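You operate a simulated robot arm through the tools that you are given. There is no shell and no other tool.

The job below is to be done with a simulated robot arm. You get a single attempt, and the scene is never put back.

Task
Put 3 measures of wheat flour in the paper bag on the bench and fold it shut.
Fine: one push of the lever is a measure; the bag ends on the sliding tray under the blue plunger; spill nothing, push no other lever, leave the other bags. Set down upright: paper bag.

Only the result counts: the job must be done as asked and must still hold three seconds after the hand-in. Knocking over, shifting, dropping, spilling or breaking anything else fails it. Flat cloth is picked up by pressing the open fingertips on it (5 to 10 N) and closing them slowly along it; thin cloth reads only 2 to 8 mm in the jaws.

Robot
A 6-joint arm with a two-finger gripper, fixed in place. Base frame: the origin is at the foot of the arm, x ahead of it, y to its left, z up. Lengths are in cm, angles in rad, forces in N, time in s.
Its first joint turns from -2.897 to 2.897 rad. Payload 2.45 kg.
The TCP is the grasp point between the finger pads, 2 cm short of the fingertips. In the tool frame z runs along the fingers and y along their closing line. Largest opening 14 cm; the body of the gripper starts 16.8 cm behind the TCP.
Orientation is that of the tool frame in the base frame, as a unit quaternion [x, y, z, w]. With the fingers straight down and closing along the base's y, the tool's x points along the base's -x, its y along +y and its z along -z.

Tools
- The arm moves only by the tool apply_moves. Its arguments are lists of equal length, an entry for each row: "delta_pos": the shift along the tool's x, y, z in units of 250 mm (1.0 is 250 mm), a list of three; "delta_rot": the turn, a rotation vector about the tool's x, y, z in units of 60 degrees (1.0 is 60 degrees), a list of three; "hand": the opening, from 0 (shut) to 1 (fully open). In form: {"delta_pos": [[x, y, z], ...], "delta_rot": [[rx, ry, rz], ...], "hand": [hand, ...]}. A call has 1 to 20 rows; each row is the pose to reach, as a shift and turn from the pose commanded when the call began, along the tool's axes at that moment. A call with a number of a shift or a turn outside -1 to 1 is refused whole. Rows are played at 5 a second. More than 5 cm and 0.15 rad between two rows, or a gripper value outside its range, and nothing of the call is played. Where a pose cannot be reached the arm comes as near as it can. A force on the tool above 90 N (or 10 N above the force at the start of the call, whichever is more), or a blocked arm, ends the call early, and 0.2 s more pass. Each finger travels about 4.5 cm/s and halts on what it meets, pressing with about 42 N; the grip force reading is that of the motor and also rises with nothing between the fingers. The clock runs only during rows and for 0.2 s after the last one: add rows that repeat a pose to give the fingers time. It gives the time, the measured TCP pose, the force on the tool (base axes), the opening and the grip force at its end, in the units of the frame above (readings bear some noise), with the torque about the TCP (base axes, N m) and any sound that the robot's microphone picked up, and new pictures: "views" is both (left out), scene, wrist or none.
- Cameras (640 x 400 px; columns grow to the right, rows downward): "scene" is fixed at [4.88, -49.84, 140.99]; the picture's right is [0.53, -0.85, 0.00], its down [-0.08, -0.05, -1.00] and it looks along [0.85, 0.52, -0.09] (base axes); focal length 310 px, centre (320, 200). "wrist" rides on the gripper at [7.8, 1.1, -20.9] in the tool frame; the picture's right is [-0.14, 0.99, 0.00], its down [-0.92, -0.13, -0.37] and it looks along [-0.36, -0.05, 0.93] (tool axes); focal length 280 px, centre (320, 200).
- point_at(camera, pixels): there is no depth. For up to 12 entries [column, row, z] of the newest picture of that camera ("zoom" is the newest enlarged one), the place [x, y] in the base frame at which the ray of that pixel passes the height z, good to about 0.2 cm. The clock stands still meanwhile.
- close_up(camera, box): a new picture of the part [left, top, right, bottom] of that camera's present view, enlarged. The clock stands still meanwhile.
- finish_job(): hands the job in; it is judged then, once.

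Open the gripper and draw the arm clear of the work before you hand the job in, unless the task says otherwise.

The tools are called after "Call:" as a command line: name --argument value ..., lists and objects as JSON in quotes. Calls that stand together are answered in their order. apply_moves: Moves the arm, as the interface text tells. Its arguments: {"type":"object","properties":{"delta_pos":{"type":"array","items":{"type":"array","items":{"type":"number"}}},"delta_rot":{"type":"array","items":{"type":"array","items":{"type":"number"}}},"hand":{"type":"array","items":{"type":"number"}},"views":{"type":"string","enum":["both","scene","wrist","none"]}},"required":["delta_pos","delta_rot","hand"]} The other tools are called the same way: point_at (camera, pixels) gives the place at which the rays of pixels pass given heights; close_up (camera, box) takes an enlarged picture of a part of a camera's view; finish_job () hands the job in.

At the start:

```text
time_s: 0.0
position: [56.43, 2.49, 150.38]
orientation: [0.0, 1.0, -0.001, 0.0]
contact_force: [0.6, -0.6, -0.5]
moment: [-0.04, 0.04, 0.03]
finger_gap: 14.01
finger_force: 0.0
```

scene: 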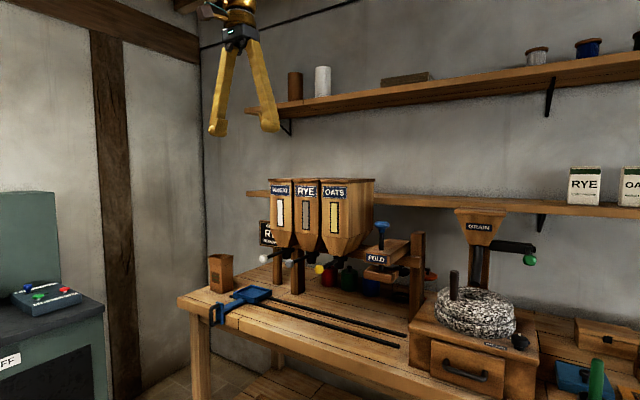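
wrist: 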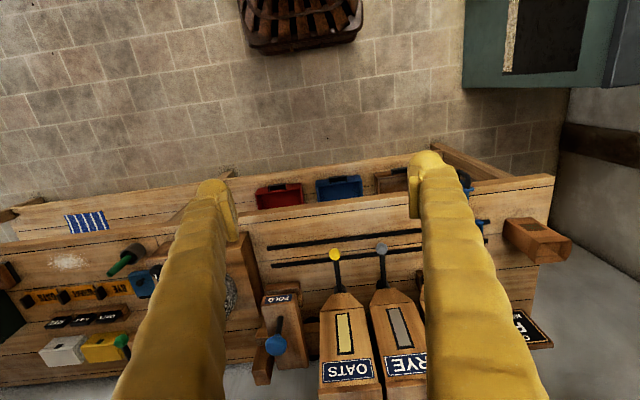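

The scene view shows three hoppers (a first one at ~280,200, RYE, OATS) with levers, a blue tray on rails at ~(250,295), a paper bag at ~(220,272) and the FOLD press at ~(380,245). I look at enlarged views first.

Call:
close_up --camera "scene" --box '[180, 170, 340, 330]'

Call:
close_up --camera "scene" --box '[300, 170, 460, 330]'

Call:
close_up --camera "wrist" --box '[230, 160, 590, 400]'

```text
2.50 times, centred on (260, 250) of scene
```

zoom: 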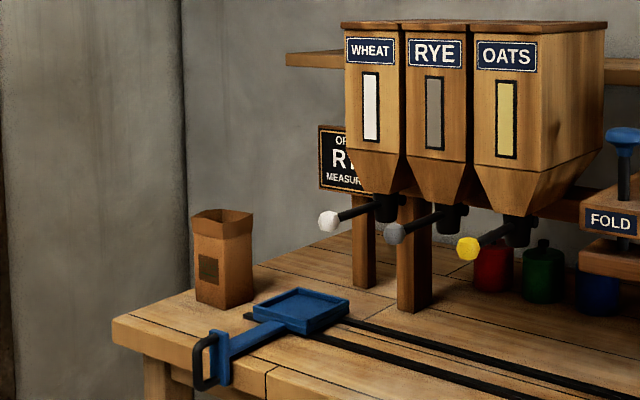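

```text
2.50 times, centred on (380, 250) of scene
```

zoom: 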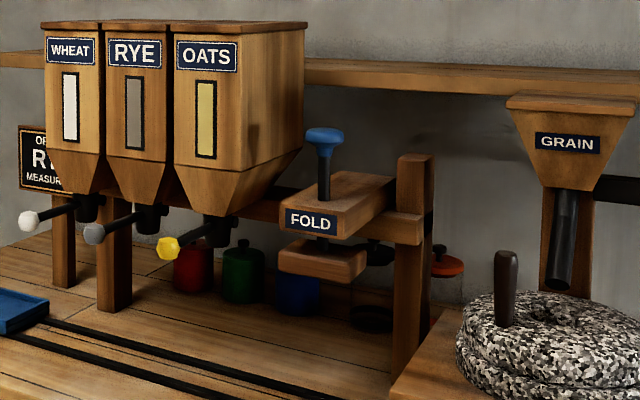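

```text
1.67 times, centred on (410, 280) of wrist
```

zoom: 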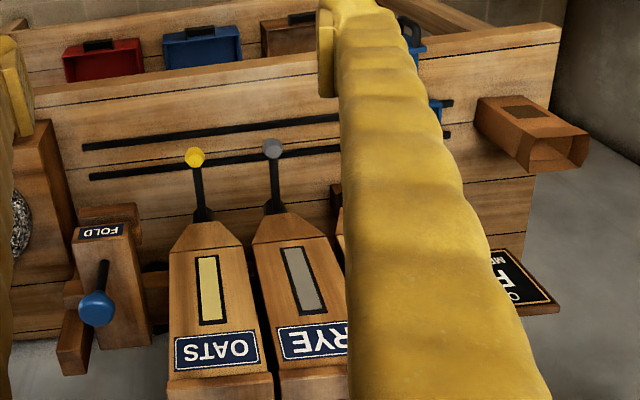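

I now measure rays of matching features in both cameras at candidate heights (bag bottom/top, tray handle, lever knobs) in order to triangulate the bench height.

Call:
point_at --camera "scene" --pixels '[[222, 294, 80], [222, 294, 90], [222, 294, 100], [319.5, 270, 90], [319.5, 270, 110], [289.5, 263.5, 90], [289.5, 263.5, 110], [263, 259, 90], [263, 259, 110], [379.5, 225, 100], [379.5, 225, 130], [222, 266, 100]]'

Call:
point_at --camera "wrist" --pixels '[[505, 232, 80], [505, 232, 90], [505, 232, 100], [335, 254, 90], [335, 254, 110], [381, 248.5, 90], [381, 248.5, 110], [276, 345, 100], [276, 345, 130], [268, 248, 80], [268, 248, 90], [268, 248, 100]]'

```text
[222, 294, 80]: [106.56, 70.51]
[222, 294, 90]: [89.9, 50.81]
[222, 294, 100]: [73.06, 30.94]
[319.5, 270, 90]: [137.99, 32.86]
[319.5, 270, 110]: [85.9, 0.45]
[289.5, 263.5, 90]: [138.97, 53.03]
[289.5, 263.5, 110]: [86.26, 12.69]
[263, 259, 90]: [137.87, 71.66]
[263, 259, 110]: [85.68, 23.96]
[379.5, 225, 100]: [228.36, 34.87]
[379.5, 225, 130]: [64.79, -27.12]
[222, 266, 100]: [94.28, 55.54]
```

```text
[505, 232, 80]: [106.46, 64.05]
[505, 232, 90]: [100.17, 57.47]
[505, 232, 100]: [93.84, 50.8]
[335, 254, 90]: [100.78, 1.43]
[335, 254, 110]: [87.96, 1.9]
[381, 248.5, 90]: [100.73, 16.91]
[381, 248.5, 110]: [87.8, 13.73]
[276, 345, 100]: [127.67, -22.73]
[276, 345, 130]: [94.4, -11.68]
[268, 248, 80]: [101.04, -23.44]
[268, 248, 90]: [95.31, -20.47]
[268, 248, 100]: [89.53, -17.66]
```

The rays put the bench top near z≈85.5, the lever knobs near (88.3, 26/14/2, 109), the plunger knob near (101.8,-14,123), the tray near (101.6,44) and the bag near (101.5,63.7). I first turn the tool about its axis in free space to test whether the flipped wrist (camera on top when the tool points forward) is reachable.

Call:
apply_moves --delta_pos '[[0, 0, 0], [0, 0, 0], [0, 0, 0], [0, 0, 0], [0, 0, 0], [0, 0, 0], [0, 0, 0], [0, 0, 0]]' --delta_rot '[[0, 0, 0.14], [0, 0, 0.28], [0, 0, 0.42], [0, 0, 0.56], [0, 0, 0.7], [0, 0, 0.84], [0, 0, 0.98], [0, 0, 1.0]]' --hand '[1, 1, 1, 1, 1, 1, 1, 1]' --views "both"

```text
time_s: 1.8
position: [56.55, 2.59, 150.32]
orientation: [0.5, 0.866, 0.0, 0.0]
contact_force: [0.5, 0.2, 0.7]
moment: [-0.01, 0.0, 0.02]
finger_gap: 14.0
finger_force: 0.0
```

scene: 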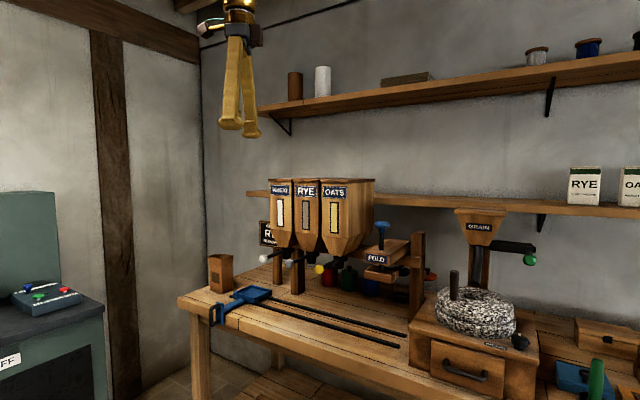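
wrist: 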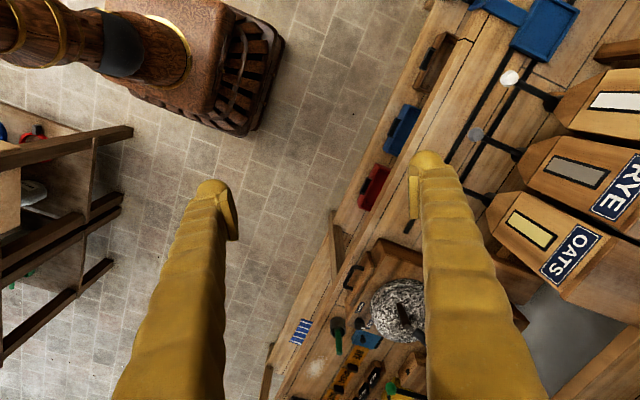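

The turn works (robot pedestal now visible at upper left of wrist view). I continue the turn by another 60°.

Call:
apply_moves --delta_pos '[[0, 0, 0], [0, 0, 0], [0, 0, 0], [0, 0, 0], [0, 0, 0], [0, 0, 0], [0, 0, 0], [0, 0, 0]]' --delta_rot '[[0, 0, 0.14], [0, 0, 0.28], [0, 0, 0.42], [0, 0, 0.56], [0, 0, 0.7], [0, 0, 0.84], [0, 0, 0.98], [0, 0, 1.0]]' --hand '[1, 1, 1, 1, 1, 1, 1, 1]' --views "none"

Call:
apply_moves --delta_pos '[[0, 0, 0], [0, 0, 0], [0, 0, 0], [0, 0, 0], [0, 0, 0], [0, 0, 0], [0, 0, 0], [0, 0, 0]]' --delta_rot '[[0, 0, 0.14], [0, 0, 0.28], [0, 0, 0.42], [0, 0, 0.56], [0, 0, 0.7], [0, 0, 0.84], [0, 0, 0.98], [0, 0, 1.0]]' --hand '[1, 1, 1, 1, 1, 1, 1, 1]' --views "both"

```text
time_s: 3.6
position: [56.61, 2.5, 150.37]
orientation: [0.867, 0.498, 0.001, 0.0]
contact_force: [-0.5, 0.1, -0.5]
moment: [-0.01, 0.0, -0.01]
finger_gap: 14.0
finger_force: 0.1
```

```text
time_s: 5.4
position: [56.46, 2.41, 150.38]
orientation: [0.996, 0.087, -0.001, -0.002]
contact_force: [-0.8, 0.2, 1.3]
moment: [0.02, 0.01, 0.01]
finger_gap: 14.01
finger_force: 0.1
out of reach, approached as far as the arm can: row 7, 8
```

scene: 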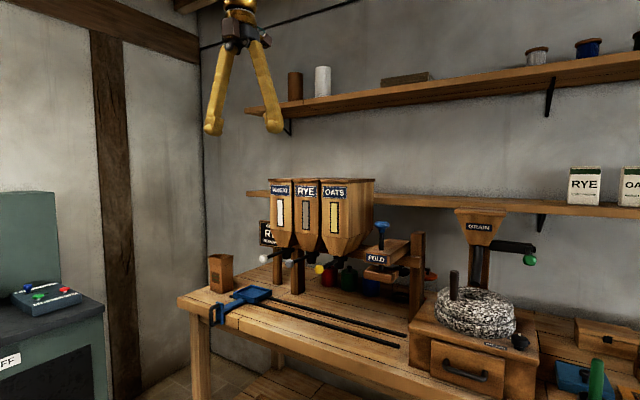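
wrist: 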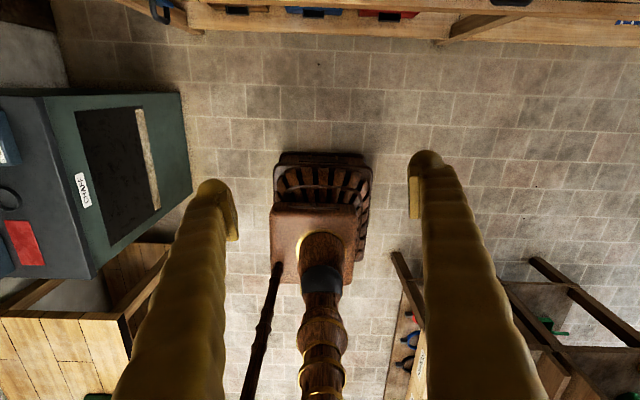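

Joint 6 stops near 170° in this sense, so I unwind and go round the other way, which suits the left-hand side of the workspace better. Unwinding first.

Call:
apply_moves --delta_pos '[[0, 0, 0], [0, 0, 0], [0, 0, 0], [0, 0, 0], [0, 0, 0], [0, 0, 0], [0, 0, 0], [0, 0, 0]]' --delta_rot '[[0, 0, -0.14], [0, 0, -0.28], [0, 0, -0.42], [0, 0, -0.56], [0, 0, -0.7], [0, 0, -0.84], [0, 0, -0.98], [0, 0, -1.0]]' --hand '[1, 1, 1, 1, 1, 1, 1, 1]' --views "none"

Call:
apply_moves --delta_pos '[[0, 0, 0], [0, 0, 0], [0, 0, 0], [0, 0, 0], [0, 0, 0], [0, 0, 0], [0, 0, 0], [0, 0, 0]]' --delta_rot '[[0, 0, -0.14], [0, 0, -0.28], [0, 0, -0.42], [0, 0, -0.56], [0, 0, -0.7], [0, 0, -0.84], [0, 0, -0.98], [0, 0, -1.0]]' --hand '[1, 1, 1, 1, 1, 1, 1, 1]' --views "none"

Call:
apply_moves --delta_pos '[[0, 0, 0], [0, 0, 0], [0, 0, 0], [0, 0, 0], [0, 0, 0], [0, 0, 0], [0, 0, 0], [0, 0, 0]]' --delta_rot '[[0, 0, -0.14], [0, 0, -0.28], [0, 0, -0.42], [0, 0, -0.56], [0, 0, -0.7], [0, 0, -0.84], [0, 0, -0.98], [0, 0, -1.0]]' --hand '[1, 1, 1, 1, 1, 1, 1, 1]' --views "none"

```text
time_s: 7.2
position: [56.58, 2.61, 150.39]
orientation: [0.819, 0.574, 0.001, -0.001]
contact_force: [0.3, 0.8, 0.0]
moment: [0.01, -0.02, 0.04]
finger_gap: 14.03
finger_force: 0.1
```

```text
time_s: 9.0
position: [56.5, 2.48, 150.37]
orientation: [0.421, 0.907, 0.002, 0.0]
contact_force: [0.2, -0.2, 0.4]
moment: [0.0, 0.02, -0.02]
finger_gap: 13.98
finger_force: 0.1
```

```text
time_s: 10.8
position: [56.57, 2.64, 150.32]
orientation: [-0.089, 0.996, 0.002, 0.001]
contact_force: [-0.1, 0.3, 0.3]
moment: [-0.03, -0.01, 0.01]
finger_gap: 14.01
finger_force: 0.1
```

The tool is back near its starting yaw. Now I swing left to about (52,46) while continuing the turn the other way.

Call:
apply_moves --delta_pos '[[0, 0.12, 0], [0, 0.24, 0], [0, 0.36, 0], [0, 0.48, 0], [0, 0.6, 0], [0, 0.72, 0], [0, 0.84, 0], [0, 0.96, 0]]' --delta_rot '[[0, 0, -0.125], [0, 0, -0.25], [0, 0, -0.375], [0, 0, -0.5], [0, 0, -0.625], [0, 0, -0.75], [0, 0, -0.875], [0, 0, -1.0]]' --hand '[1, 1, 1, 1, 1, 1, 1, 1]' --views "none"

Call:
apply_moves --delta_pos '[[-0.094, 0.034, 0], [-0.188, 0.069, 0], [-0.282, 0.103, 0], [-0.376, 0.137, 0], [-0.47, 0.171, 0], [-0.564, 0.206, 0], [-0.658, 0.24, 0], [-0.752, 0.274, 0]]' --delta_rot '[[0, 0, -0.125], [0, 0, -0.25], [0, 0, -0.375], [0, 0, -0.5], [0, 0, -0.625], [0, 0, -0.75], [0, 0, -0.875], [0, 0, -1.0]]' --hand '[1, 1, 1, 1, 1, 1, 1, 1]' --views "none"

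Call:
apply_moves --delta_pos '[[0, 0, 0], [0, 0, 0], [0, 0, 0], [0, 0, 0], [0, 0, 0], [0, 0, 0], [0, 0, 0], [0, 0, 0]]' --delta_rot '[[0, 0, -0.125], [0, 0, -0.25], [0, 0, -0.375], [0, 0, -0.5], [0, 0, -0.625], [0, 0, -0.75], [0, 0, -0.83], [0, 0, -0.83]]' --hand '[1, 1, 1, 1, 1, 1, 1, 1]' --views "both"

```text
time_s: 12.6
position: [52.34, 26.21, 150.46]
orientation: [-0.575, 0.818, 0.001, 0.001]
contact_force: [0.5, 0.7, -0.2]
moment: [-0.01, -0.03, -0.01]
finger_gap: 13.99
finger_force: 0.1
```

```text
time_s: 14.4
position: [52.3, 46.24, 150.53]
orientation: [0.907, -0.422, -0.001, -0.002]
contact_force: [-0.9, -0.1, 0.7]
moment: [0.04, -0.03, 0.0]
finger_gap: 13.99
finger_force: 0.1
```

```text
time_s: 16.2
position: [52.48, 46.26, 150.46]
orientation: [1.0, 0.0, 0.0, -0.002]
contact_force: [-0.1, 0.6, -1.3]
moment: [0.0, -0.01, -0.02]
finger_gap: 13.98
finger_force: 0.0
```

scene: 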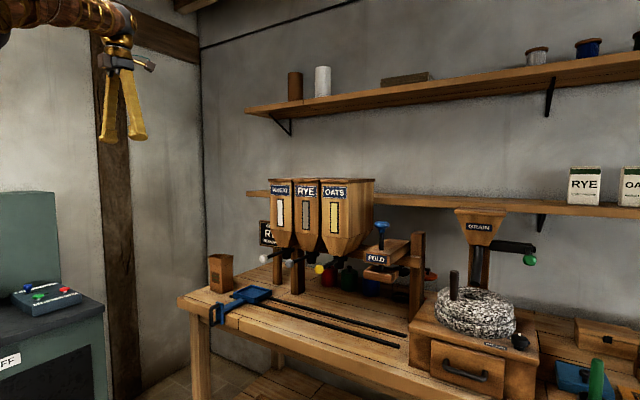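
wrist: 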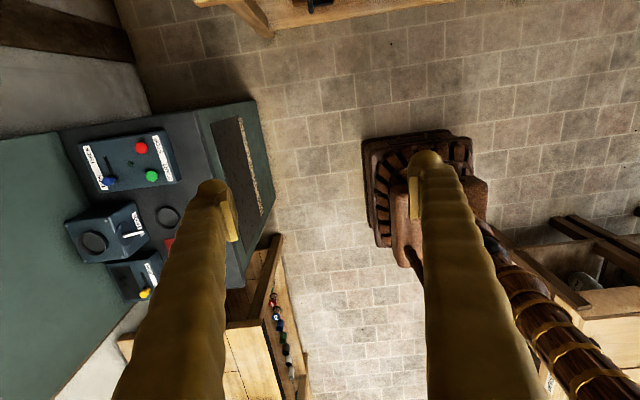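

The tool is now flipped (tool x along base +x). Next I pitch it forward 60° about tool y while moving 15 cm ahead, staying high and clear.

Call:
apply_moves --delta_pos '[[0.075, 0, 0], [0.15, 0, 0], [0.225, 0, 0], [0.3, 0, 0], [0.375, 0, 0], [0.45, 0, 0], [0.525, 0, 0], [0.6, 0, 0]]' --delta_rot '[[0, 0.125, 0], [0, 0.25, 0], [0, 0.375, 0], [0, 0.5, 0], [0, 0.625, 0], [0, 0.75, 0], [0, 0.875, 0], [0, 1.0, 0]]' --hand '[1, 1, 1, 1, 1, 1, 1, 1]' --views "both"

```text
time_s: 18.0
position: [67.42, 46.09, 150.56]
orientation: [0.865, -0.002, 0.501, 0.0]
contact_force: [1.2, 0.2, 0.6]
moment: [0.02, 0.0, -0.01]
finger_gap: 13.99
finger_force: 0.0
```

scene: 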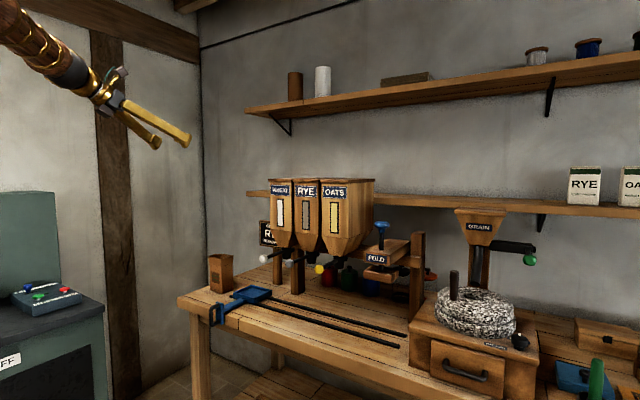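
wrist: 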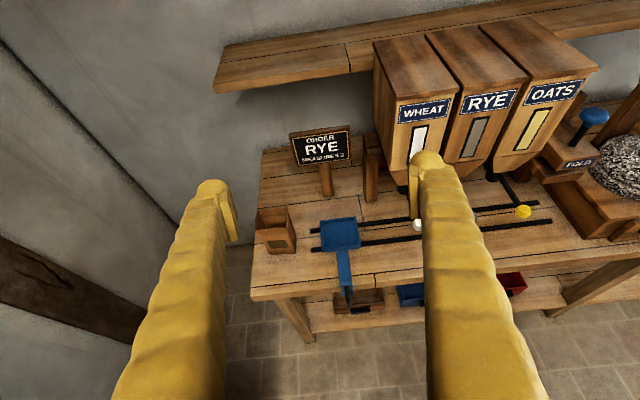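

A very good view now: bag (275,230), tray (340,235), hoppers. I enlarge the wrist view on the bag/tray, the sign and the hoppers.

Call:
close_up --camera "wrist" --box '[240, 120, 400, 320]'

Call:
close_up --camera "wrist" --box '[360, 80, 640, 255]'

Call:
point_at --camera "wrist" --pixels '[[268, 254, 85.5], [296, 251, 85.5], [252, 299, 85.5], [324, 252, 87.5], [360, 249, 87.5], [320, 220, 87.5], [355, 217, 87.5]]'

```text
2.00 times, centred on (320, 220) of wrist
```

zoom: 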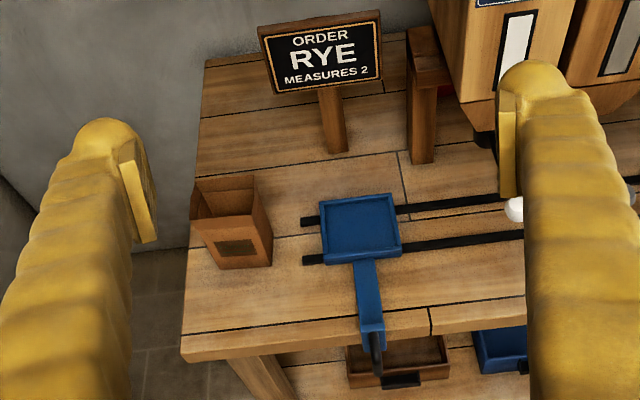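

```text
2.29 times, centred on (500, 168) of wrist
```

zoom: 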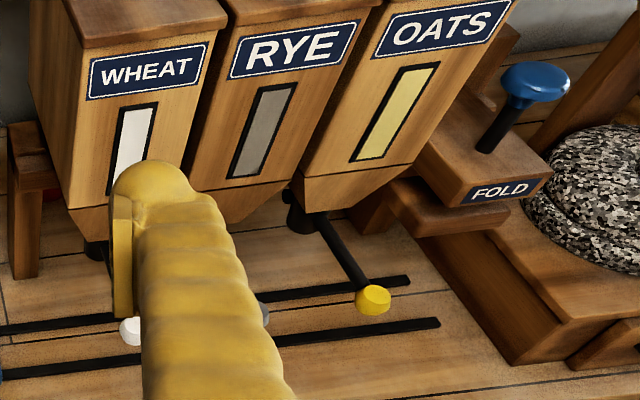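

```text
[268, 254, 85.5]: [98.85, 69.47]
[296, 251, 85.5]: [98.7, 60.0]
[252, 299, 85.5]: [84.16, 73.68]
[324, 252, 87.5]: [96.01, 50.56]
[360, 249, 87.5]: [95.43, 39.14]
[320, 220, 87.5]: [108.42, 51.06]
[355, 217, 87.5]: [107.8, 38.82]
```

The sign in the scene (ORDER RYE / MEASURES 2) is just part of the room; the job asks for 3 of wheat, so I stay with wheat. I move to (75.4,64.6,125.5) to get nearer to the bag and see it better.

Call:
apply_moves --delta_pos '[[-0.088, -0.0925, 0.097], [-0.176, -0.185, 0.194], [-0.265, -0.2775, 0.291], [-0.353, -0.37, 0.388], [-0.441, -0.4625, 0.486], [-0.529, -0.555, 0.583], [-0.618, -0.6475, 0.68], [-0.706, -0.74, 0.777], [-0.706, -0.74, 0.777]]' --delta_rot '[[0, 0, 0], [0, 0, 0], [0, 0, 0], [0, 0, 0], [0, 0, 0], [0, 0, 0], [0, 0, 0], [0, 0, 0], [0, 0, 0]]' --hand '[1, 1, 1, 1, 1, 1, 1, 1, 1]' --views "both"

```text
time_s: 20.0
position: [75.39, 64.75, 125.64]
orientation: [0.866, -0.003, 0.5, 0.001]
contact_force: [0.7, 0.9, -0.1]
moment: [0.01, -0.01, -0.02]
finger_gap: 14.01
finger_force: 0.0
```

scene: 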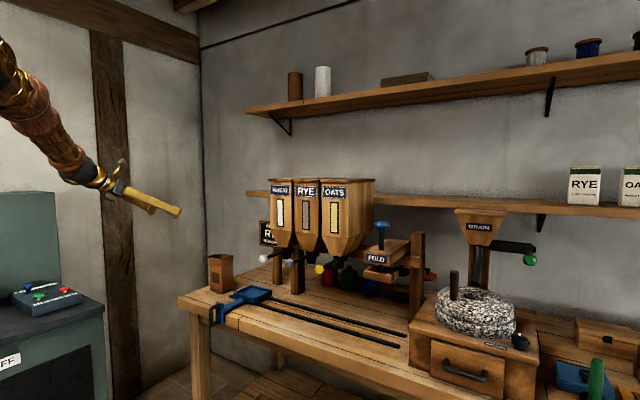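
wrist: 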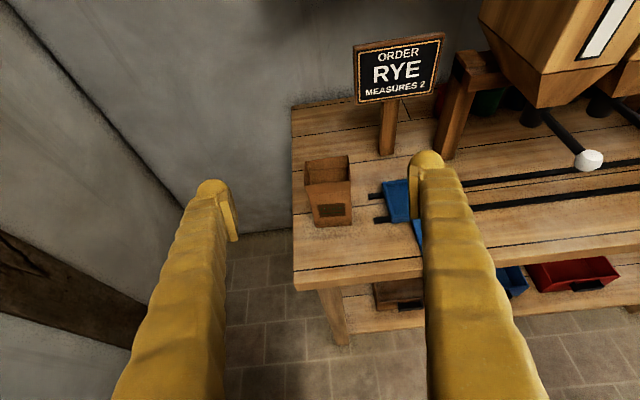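

Call:
close_up --camera "wrist" --box '[280, 140, 376, 240]'

Call:
close_up --camera "wrist" --box '[480, 40, 640, 220]'

```text
4.00 times, centred on (328, 190) of wrist
```

zoom: 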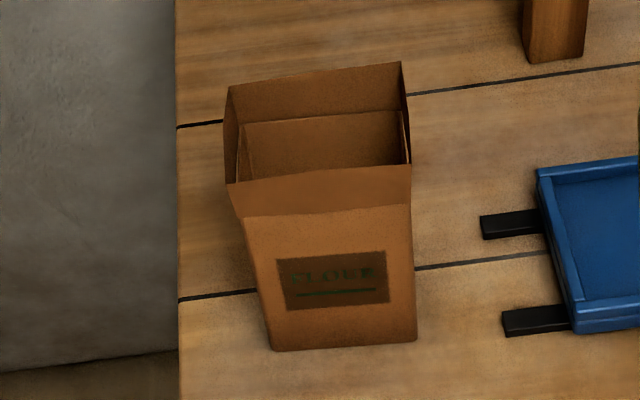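

```text
2.22 times, centred on (560, 130) of wrist
```

zoom: 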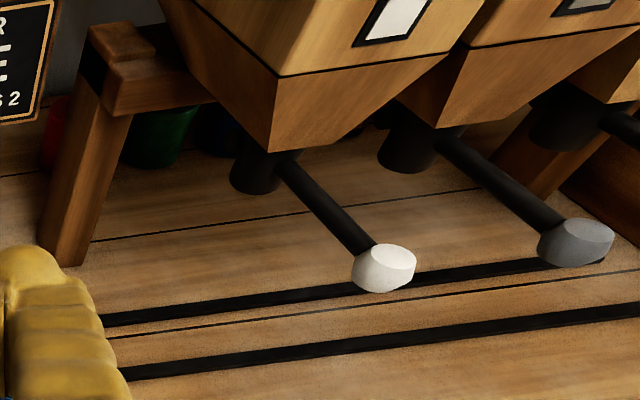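

I compute the bag's bottom and top edges from these pixel positions (bottom front corners (316,227.8),(352.3,225.3); rim corners (305,186),(351,181),(305.5,162),(348.5,155.5)) and lever knob / spout.

Call:
point_at --camera "wrist" --pixels '[[316, 227.75, 85.5], [352.25, 225.25, 85.5], [305, 186.25, 102.5], [351, 180.75, 102.5], [305.5, 161.75, 102.5], [348.5, 155.5, 102.5], [385, 222.75, 87.5], [589, 160, 109], [531, 118, 105.5], [531, 118, 107], [294, 292, 85.5], [292.5, 228, 85.5]]'

Call:
close_up --camera "scene" --box '[190, 240, 286, 340]'

Call:
close_up --camera "scene" --box '[260, 210, 356, 310]'

```text
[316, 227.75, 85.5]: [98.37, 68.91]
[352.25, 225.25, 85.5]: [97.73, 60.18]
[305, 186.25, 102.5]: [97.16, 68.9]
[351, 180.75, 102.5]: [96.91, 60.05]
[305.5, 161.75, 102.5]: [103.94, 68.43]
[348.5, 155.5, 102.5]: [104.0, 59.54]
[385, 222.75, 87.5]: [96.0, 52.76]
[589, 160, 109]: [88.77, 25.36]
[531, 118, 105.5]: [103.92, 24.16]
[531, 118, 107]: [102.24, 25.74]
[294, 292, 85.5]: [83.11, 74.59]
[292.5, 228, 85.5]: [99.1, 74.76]
```

```text
4.00 times, centred on (238, 290) of scene
```

zoom: 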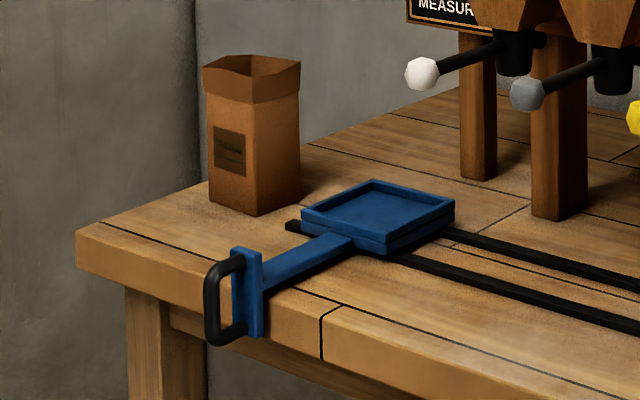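

```text
4.00 times, centred on (308, 260) of scene
```

zoom: 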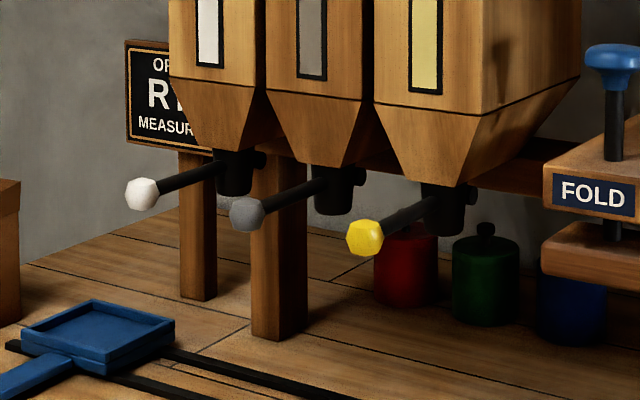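

Bag measured: about x 98–105, y 60.1–68.9, top at z≈102.5, with a clear rim. I descend to (82,64.5,94) in front of it, fingers open 14 cm either side of the bag line.

Call:
apply_moves --delta_pos '[[-0.107, 0.001, 0.096], [-0.214, 0.002, 0.192], [-0.32, 0.003, 0.287], [-0.427, 0.004, 0.383], [-0.534, 0.005, 0.479], [-0.641, 0.006, 0.575], [-0.748, 0.007, 0.67], [-0.854, 0.008, 0.766], [-0.963, 0.01, 0.861], [-0.963, 0.01, 0.861]]' --delta_rot '[[0, 0, 0], [0, 0, 0], [0, 0, 0], [0, 0, 0], [0, 0, 0], [0, 0, 0], [0, 0, 0], [0, 0, 0], [0, 0, 0], [0, 0, 0]]' --hand '[1, 1, 1, 1, 1, 1, 1, 1, 1, 1]' --views "both"

```text
time_s: 22.2
position: [81.84, 64.46, 93.98]
orientation: [0.866, -0.002, 0.5, -0.001]
contact_force: [0.3, -0.1, 0.2]
moment: [0.0, 0.01, -0.01]
finger_gap: 13.99
finger_force: 0.0
```

scene: 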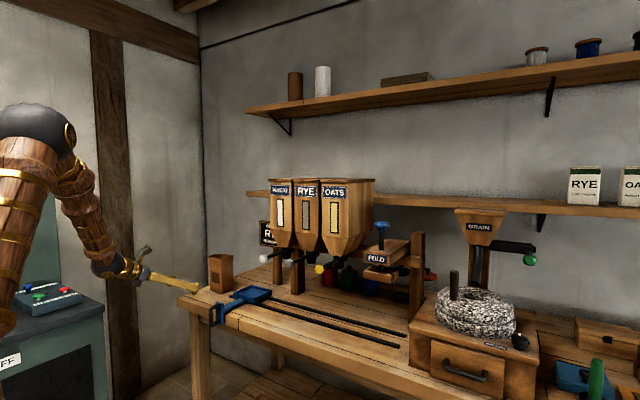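
wrist: 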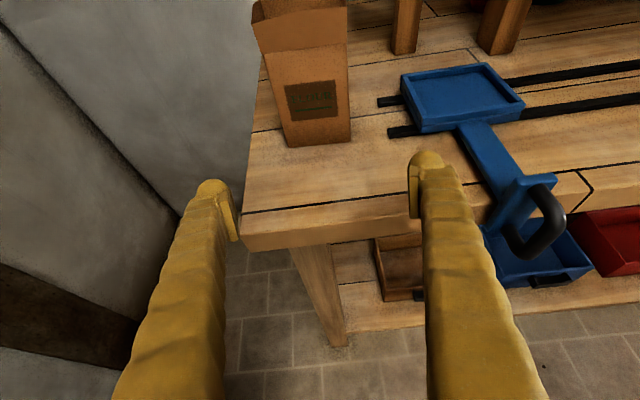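

The bag stands straight ahead, between the fingers (bottom front corners near (288,147) and (350,142)). I re-measure it, together with the tray and handle.

Call:
point_at --camera "wrist" --pixels '[[288, 147, 85.5], [350, 142, 85.5], [413, 132, 86.5], [524, 110, 86.5], [402, 76, 88], [484, 62, 88], [413, 123, 88], [522, 100, 88]]'

Call:
close_up --camera "wrist" --box '[370, 40, 600, 280]'

```text
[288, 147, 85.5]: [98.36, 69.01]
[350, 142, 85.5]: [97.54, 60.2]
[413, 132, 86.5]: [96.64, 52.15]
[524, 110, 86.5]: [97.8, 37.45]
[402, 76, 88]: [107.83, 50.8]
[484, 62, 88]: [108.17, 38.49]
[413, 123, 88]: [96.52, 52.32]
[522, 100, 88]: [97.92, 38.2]
```

```text
1.67 times, centred on (485, 160) of wrist
```

zoom: 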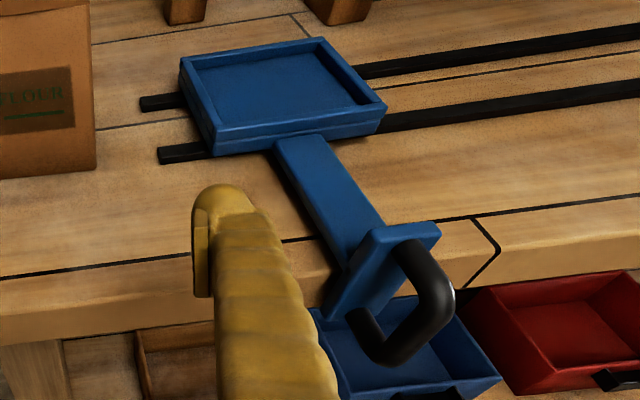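

I take the tray corners more exactly from the enlarged image.

Call:
point_at --camera "zoom" --pixels '[[213, 155, 86], [213, 155, 86.5], [212, 130, 88], [212, 130, 89], [378, 132, 86], [386, 106, 88], [386, 106, 89], [180, 60, 88], [180, 60, 89], [322, 38, 88], [322, 38, 89], [201, 70, 87.5]]'

Call:
point_at --camera "scene" --pixels '[[233.25, 272.5, 88], [233.25, 272.5, 89], [254.25, 279.5, 88], [254.25, 279.5, 89], [271.5, 270, 88], [271.5, 270, 89], [250.5, 263, 89], [254.25, 283, 86]]'

```text
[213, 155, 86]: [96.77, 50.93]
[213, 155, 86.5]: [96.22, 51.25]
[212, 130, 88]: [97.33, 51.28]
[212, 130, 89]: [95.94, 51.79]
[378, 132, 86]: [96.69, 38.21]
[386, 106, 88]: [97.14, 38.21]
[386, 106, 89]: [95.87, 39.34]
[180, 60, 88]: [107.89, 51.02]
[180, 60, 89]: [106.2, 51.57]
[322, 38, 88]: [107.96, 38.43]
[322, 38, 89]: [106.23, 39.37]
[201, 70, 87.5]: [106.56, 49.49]
```

```text
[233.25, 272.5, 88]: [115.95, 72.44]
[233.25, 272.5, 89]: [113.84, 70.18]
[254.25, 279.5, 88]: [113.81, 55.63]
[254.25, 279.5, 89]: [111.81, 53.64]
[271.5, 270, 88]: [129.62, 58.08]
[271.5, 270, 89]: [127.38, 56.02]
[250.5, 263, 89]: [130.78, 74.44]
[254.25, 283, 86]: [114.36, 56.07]
```

Tray centre is about (102.2,44.9), rim top z≈88.2. Now I slide the open fingers forward around the bag to TCP (101.2,64.6,93).

Call:
apply_moves --delta_pos '[[0.044, -0.001, 0.086], [0.088, -0.002, 0.172], [0.132, -0.003, 0.258], [0.176, -0.004, 0.344], [0.22, -0.005, 0.43], [0.264, -0.005, 0.516], [0.308, -0.006, 0.602], [0.352, -0.006, 0.688], [0.352, -0.006, 0.688]]' --delta_rot '[[0, 0, 0], [0, 0, 0], [0, 0, 0], [0, 0, 0], [0, 0, 0], [0, 0, 0], [0, 0, 0], [0, 0, 0], [0, 0, 0]]' --hand '[1, 1, 1, 1, 1, 1, 1, 1, 1]' --views "both"

```text
time_s: 24.2
position: [101.28, 64.69, 92.85]
orientation: [0.866, -0.001, 0.5, -0.001]
contact_force: [0.2, 0.2, -0.2]
moment: [-0.02, 0.0, 0.0]
finger_gap: 14.02
finger_force: 0.1
```

scene: 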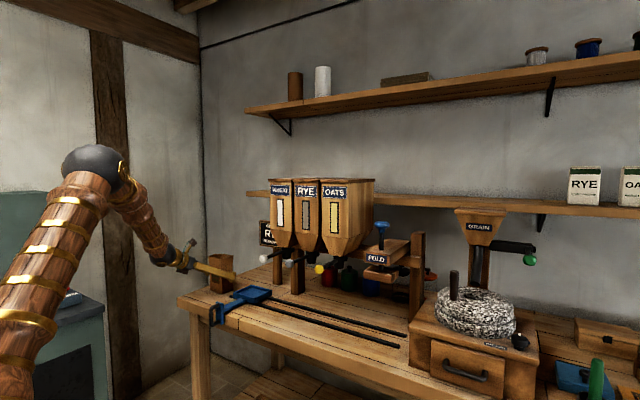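
wrist: 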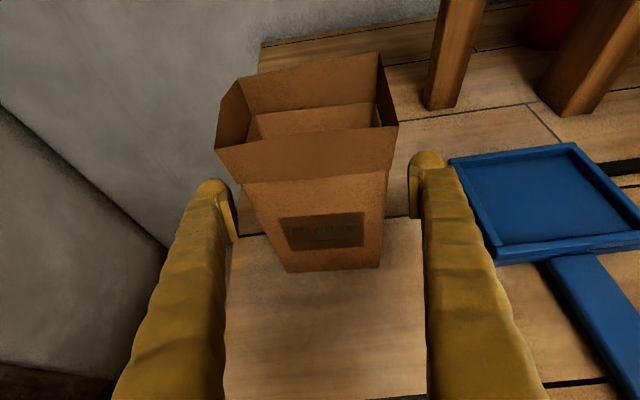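

The bag (front face at columns 245–390) sits between the fingers. I close in steps, first to just outside its width.

Call:
apply_moves --delta_pos '[[0, 0, 0], [0, 0, 0], [0, 0, 0], [0, 0, 0], [0, 0, 0], [0, 0, 0]]' --delta_rot '[[0, 0, 0], [0, 0, 0], [0, 0, 0], [0, 0, 0], [0, 0, 0], [0, 0, 0]]' --hand '[0.9, 0.8, 0.72, 0.68, 0.66, 0.66]' --views "wrist"

```text
time_s: 25.6
position: [101.14, 64.58, 92.99]
orientation: [0.866, -0.002, 0.5, -0.001]
contact_force: [-0.4, 0.8, 0.8]
moment: [0.09, 0.02, 0.0]
finger_gap: 9.88
finger_force: 41.7
```

wrist: 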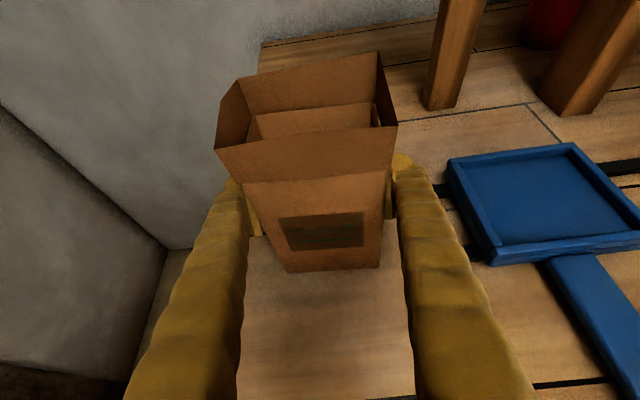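

The fingers halted at 9.88 cm with 41.7 N, so they have met the bag. I lift it slowly by 2 cm to see whether it is held.

Call:
apply_moves --delta_pos '[[0, 0, 0], [0.0173, 0, -0.01], [0.0346, 0, -0.02], [0.052, 0, -0.03], [0.0693, 0, -0.04], [0.0693, 0, -0.04]]' --delta_rot '[[0, 0, 0], [0, 0, 0], [0, 0, 0], [0, 0, 0], [0, 0, 0], [0, 0, 0]]' --hand '[0.65, 0.65, 0.65, 0.65, 0.65, 0.65]' --views "both"

Call:
close_up --camera "scene" --box '[175, 225, 271, 325]'

```text
time_s: 27.0
position: [101.27, 64.59, 94.99]
orientation: [0.866, -0.001, 0.501, -0.001]
contact_force: [-0.6, 0.2, 2.6]
moment: [0.14, -0.05, 0.08]
finger_gap: 9.87
finger_force: 25.2
```

scene: 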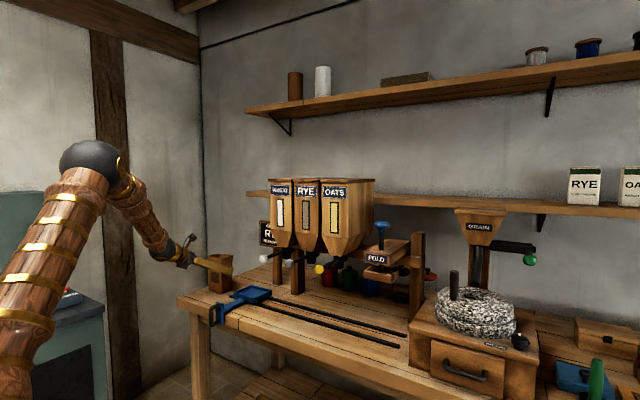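
wrist: 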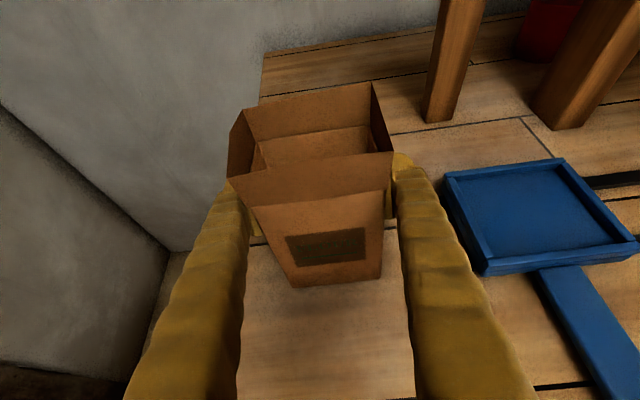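

```text
4.00 times, centred on (223, 275) of scene
```

zoom: 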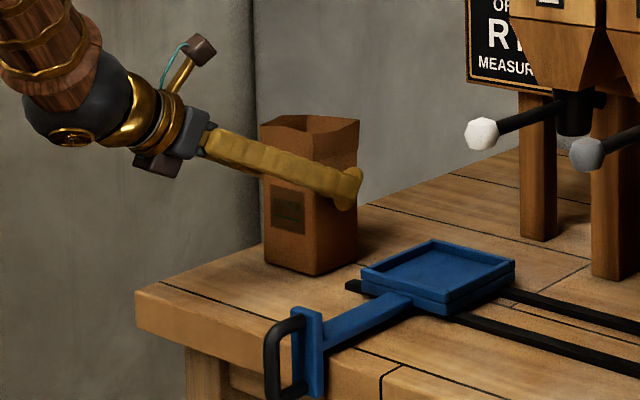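

The bag's bottom stays at scene (221,294), so the fingers slid up rather than lifting it. I look closely at where the fingers touch it.

Call:
close_up --camera "wrist" --box '[200, 70, 440, 310]'

Call:
close_up --camera "scene" --box '[190, 240, 250, 310]'

```text
1.67 times, centred on (320, 190) of wrist
```

zoom: 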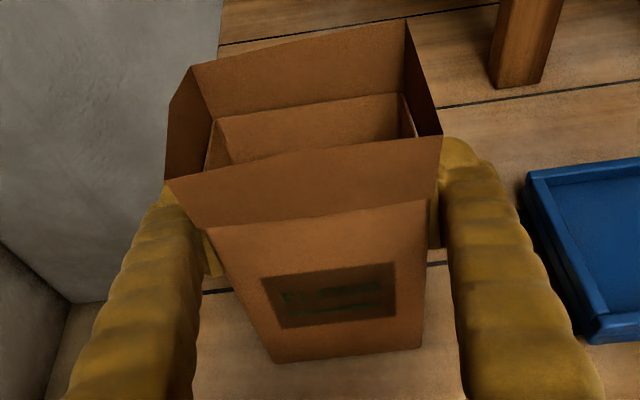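

```text
5.71 times, centred on (220, 275) of scene
```

zoom: 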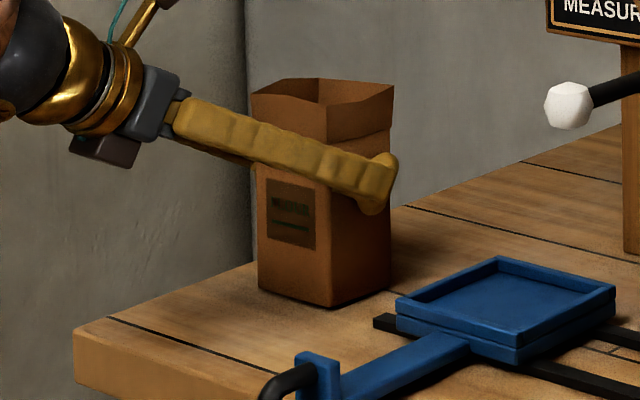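

The visible pads touch near the collar at this height. I open a little, go down to z≈91.5 (below the collar), and close again, with a lower target opening.

Call:
apply_moves --delta_pos '[[0, 0, 0], [0, 0, 0], [-0.04, 0, 0.023], [-0.08, 0, 0.046], [-0.121, 0, 0.07], [-0.121, 0, 0.07]]' --delta_rot '[[0, 0, 0], [0, 0, 0], [0, 0, 0], [0, 0, 0], [0, 0, 0], [0, 0, 0]]' --hand '[0.75, 0.82, 0.82, 0.82, 0.82, 0.82]' --views "both"

Call:
close_up --camera "wrist" --box '[200, 70, 440, 310]'

```text
time_s: 28.4
position: [101.33, 64.6, 91.54]
orientation: [0.866, -0.002, 0.5, -0.001]
contact_force: [0.0, 0.4, 0.6]
moment: [-0.04, 0.03, 0.01]
finger_gap: 11.5
finger_force: 0.0
```

scene: 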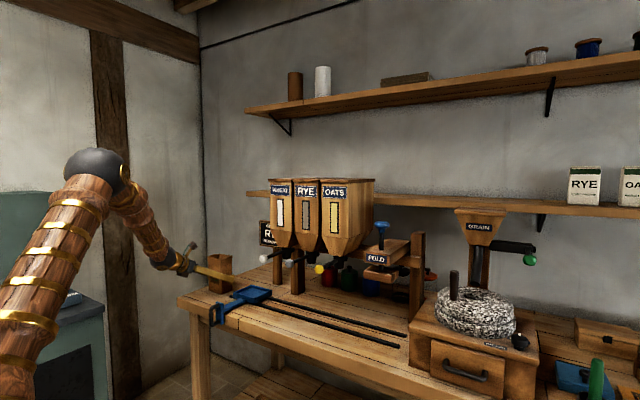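
wrist: 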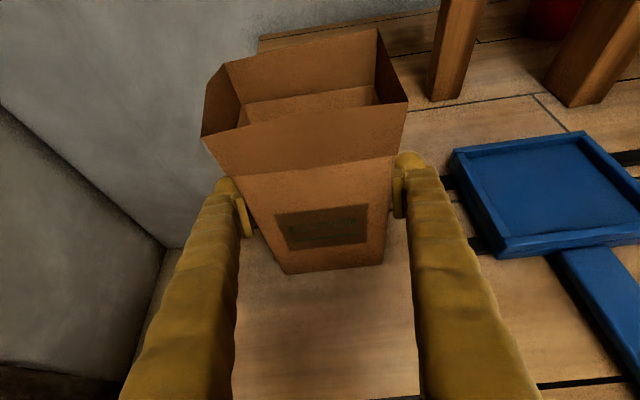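

```text
1.67 times, centred on (320, 190) of wrist
```

zoom: 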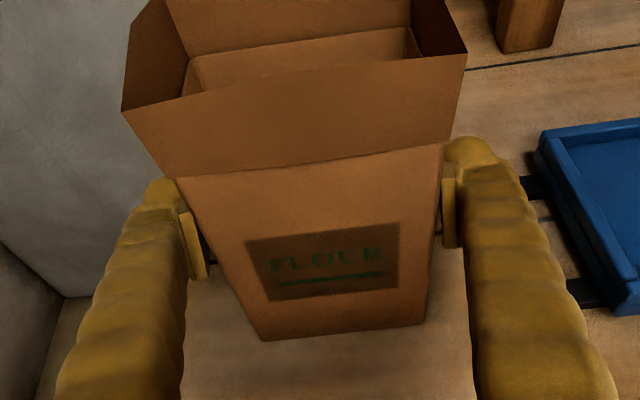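

The pads now face the bag's body below the collar. I close with a lower target opening and hold.

Call:
apply_moves --delta_pos '[[0, 0, 0], [0, 0, 0], [0, 0, 0], [0, 0, 0], [0, 0, 0], [0, 0, 0]]' --delta_rot '[[0, 0, 0], [0, 0, 0], [0, 0, 0], [0, 0, 0], [0, 0, 0], [0, 0, 0]]' --hand '[0.75, 0.7, 0.66, 0.62, 0.6, 0.6]' --views "wrist"

Call:
close_up --camera "wrist" --box '[200, 70, 440, 310]'

```text
time_s: 29.8
position: [101.33, 64.7, 91.44]
orientation: [0.866, -0.002, 0.5, -0.001]
contact_force: [-1.3, -0.5, 1.4]
moment: [0.07, 0.01, 0.0]
finger_gap: 9.79
finger_force: 41.8
```

wrist: 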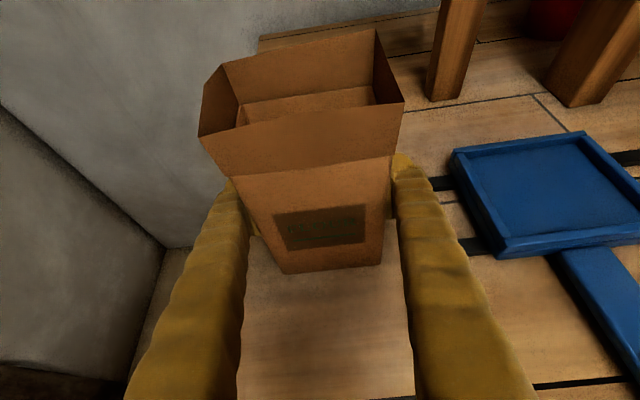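

```text
1.67 times, centred on (320, 190) of wrist
```

zoom: 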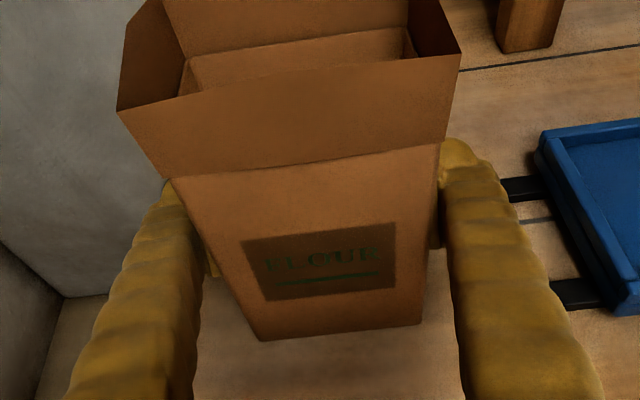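

The fingers halt at 9.79 cm on the bag with ~42 N. I lift very slowly by 1.5 cm, commanding a smaller opening so the grip holds.

Call:
apply_moves --delta_pos '[[0, 0, 0], [0.0087, 0, -0.005], [0.0173, 0, -0.01], [0.026, 0, -0.015], [0.0346, 0, -0.02], [0.0433, 0, -0.025], [0.052, 0, -0.03], [0.052, 0, -0.03]]' --delta_rot '[[0, 0, 0], [0, 0, 0], [0, 0, 0], [0, 0, 0], [0, 0, 0], [0, 0, 0], [0, 0, 0], [0, 0, 0]]' --hand '[0.55, 0.55, 0.55, 0.55, 0.55, 0.55, 0.55, 0.55]' --views "both"

Call:
close_up --camera "scene" --box '[190, 240, 250, 310]'

```text
time_s: 31.6
position: [101.22, 64.65, 92.9]
orientation: [0.866, -0.002, 0.5, 0.0]
contact_force: [0.2, 0.4, -0.6]
moment: [-0.01, 0.02, -0.01]
finger_gap: 9.77
finger_force: 41.7
```

scene: 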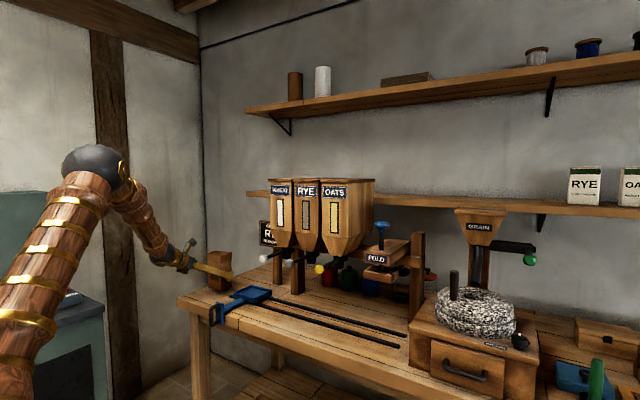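
wrist: 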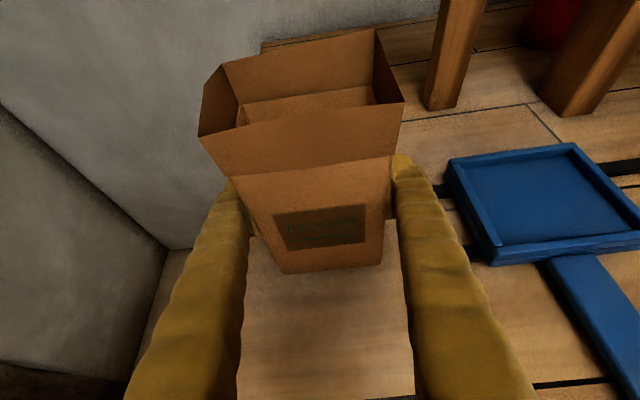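

```text
5.71 times, centred on (220, 275) of scene
```

zoom: 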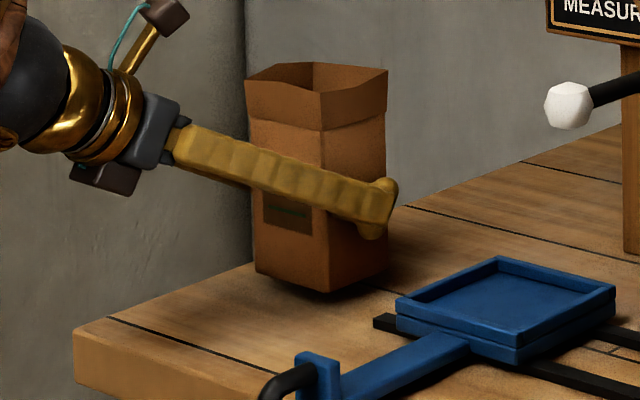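

The bag is now lifted: its bottom in the scene view rose from row 294 to ~291 and it stays fixed in the wrist view. I enlarge the tray to fix its inner corners before carrying the bag over.

Call:
close_up --camera "wrist" --box '[430, 120, 640, 290]'

```text
2.35 times, centred on (535, 205) of wrist
```

zoom: 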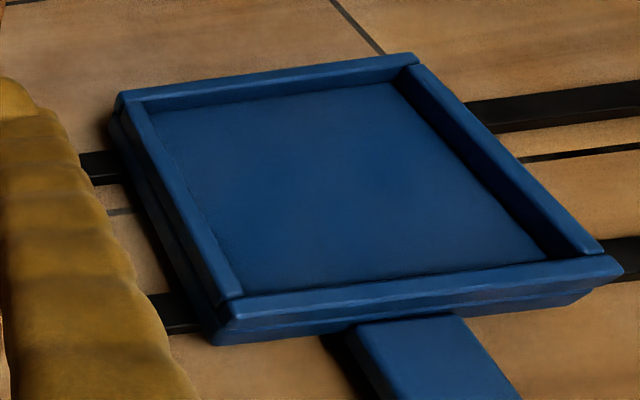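

Call:
point_at --camera "zoom" --pixels '[[118, 92, 88.2], [415, 55, 88.2], [622, 262, 88.2], [225, 308, 88.2], [393, 84, 86.7], [547, 258, 86.7], [150, 112, 88.2], [243, 296, 88.2], [600, 240, 88.2], [118, 92, 89], [622, 262, 89], [225, 308, 89]]'

Call:
close_up --camera "scene" --box '[225, 275, 285, 315]'

```text
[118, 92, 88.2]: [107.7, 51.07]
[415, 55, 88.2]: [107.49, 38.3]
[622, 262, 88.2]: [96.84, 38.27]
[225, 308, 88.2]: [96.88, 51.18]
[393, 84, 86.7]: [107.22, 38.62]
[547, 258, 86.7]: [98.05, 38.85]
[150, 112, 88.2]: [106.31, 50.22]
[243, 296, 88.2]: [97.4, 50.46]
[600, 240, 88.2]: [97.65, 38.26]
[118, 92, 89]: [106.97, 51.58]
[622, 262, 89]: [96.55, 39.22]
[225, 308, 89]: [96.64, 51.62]
```

```text
10.00 times, centred on (255, 295) of scene
```

zoom: 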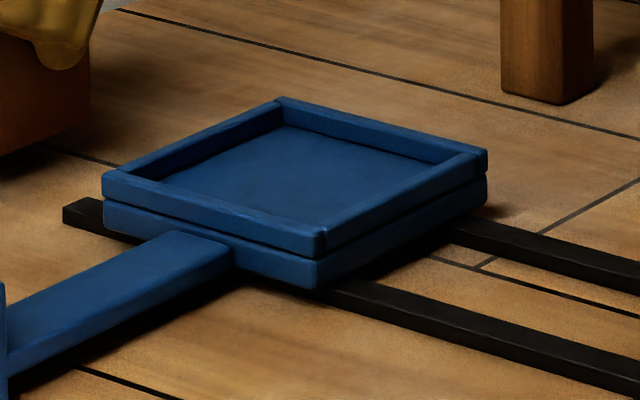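

Call:
point_at --camera "scene" --pixels '[[255.5, 298.2, 88.2], [255.5, 298.2, 89], [255.5, 298.2, 90], [233.3, 292.5, 88.2], [233.3, 292.5, 89], [233.3, 292.5, 90], [271.7, 290.5, 88.2], [271.7, 290.5, 89], [271.7, 290.5, 90], [254.5, 303.8, 86], [254.5, 303.8, 87]]'

```text
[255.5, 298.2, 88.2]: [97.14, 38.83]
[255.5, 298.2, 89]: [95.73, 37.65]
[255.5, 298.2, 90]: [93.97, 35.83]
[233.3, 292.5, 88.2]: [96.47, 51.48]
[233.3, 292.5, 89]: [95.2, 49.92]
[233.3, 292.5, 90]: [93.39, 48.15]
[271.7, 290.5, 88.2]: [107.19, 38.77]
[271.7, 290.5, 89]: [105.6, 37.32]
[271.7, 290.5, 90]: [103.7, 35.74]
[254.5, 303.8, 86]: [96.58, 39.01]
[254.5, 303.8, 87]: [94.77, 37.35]
```

The tray rim is consistent from both cameras: x 97–107.5, y 38.5–51.2, z 88.2, centre (102.2,44.9). Now I measure the held bag's bottom front corners against the TCP.

Call:
close_up --camera "wrist" --box '[190, 20, 430, 290]'

Call:
close_up --camera "scene" --box '[200, 245, 240, 300]'

```text
1.48 times, centred on (310, 155) of wrist
```

zoom: 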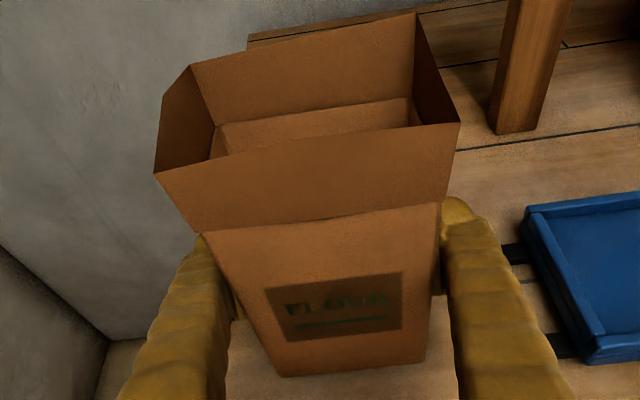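

```text
7.27 times, centred on (220, 272) of scene
```

zoom: 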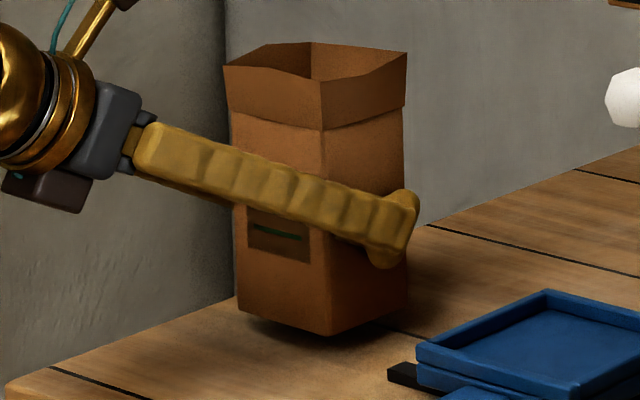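

Call:
point_at --camera "scene" --pixels '[[221.4, 290.7, 87], [208.7, 287.1, 87], [232.1, 286.45, 87], [221.4, 290.7, 86.5], [221.4, 290.7, 87.5]]'

Call:
point_at --camera "wrist" --pixels '[[284.3, 273.8, 87], [380.2, 264.3, 87], [284.3, 273.8, 86.5], [380.2, 264.3, 86.5]]'

```text
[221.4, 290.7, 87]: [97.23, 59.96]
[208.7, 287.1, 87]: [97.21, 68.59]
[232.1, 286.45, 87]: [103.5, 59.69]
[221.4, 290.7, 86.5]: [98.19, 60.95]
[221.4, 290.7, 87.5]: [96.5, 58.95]
```

```text
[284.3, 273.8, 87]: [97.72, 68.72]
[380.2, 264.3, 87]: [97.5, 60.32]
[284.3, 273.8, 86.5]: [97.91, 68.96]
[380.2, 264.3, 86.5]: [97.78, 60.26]
```

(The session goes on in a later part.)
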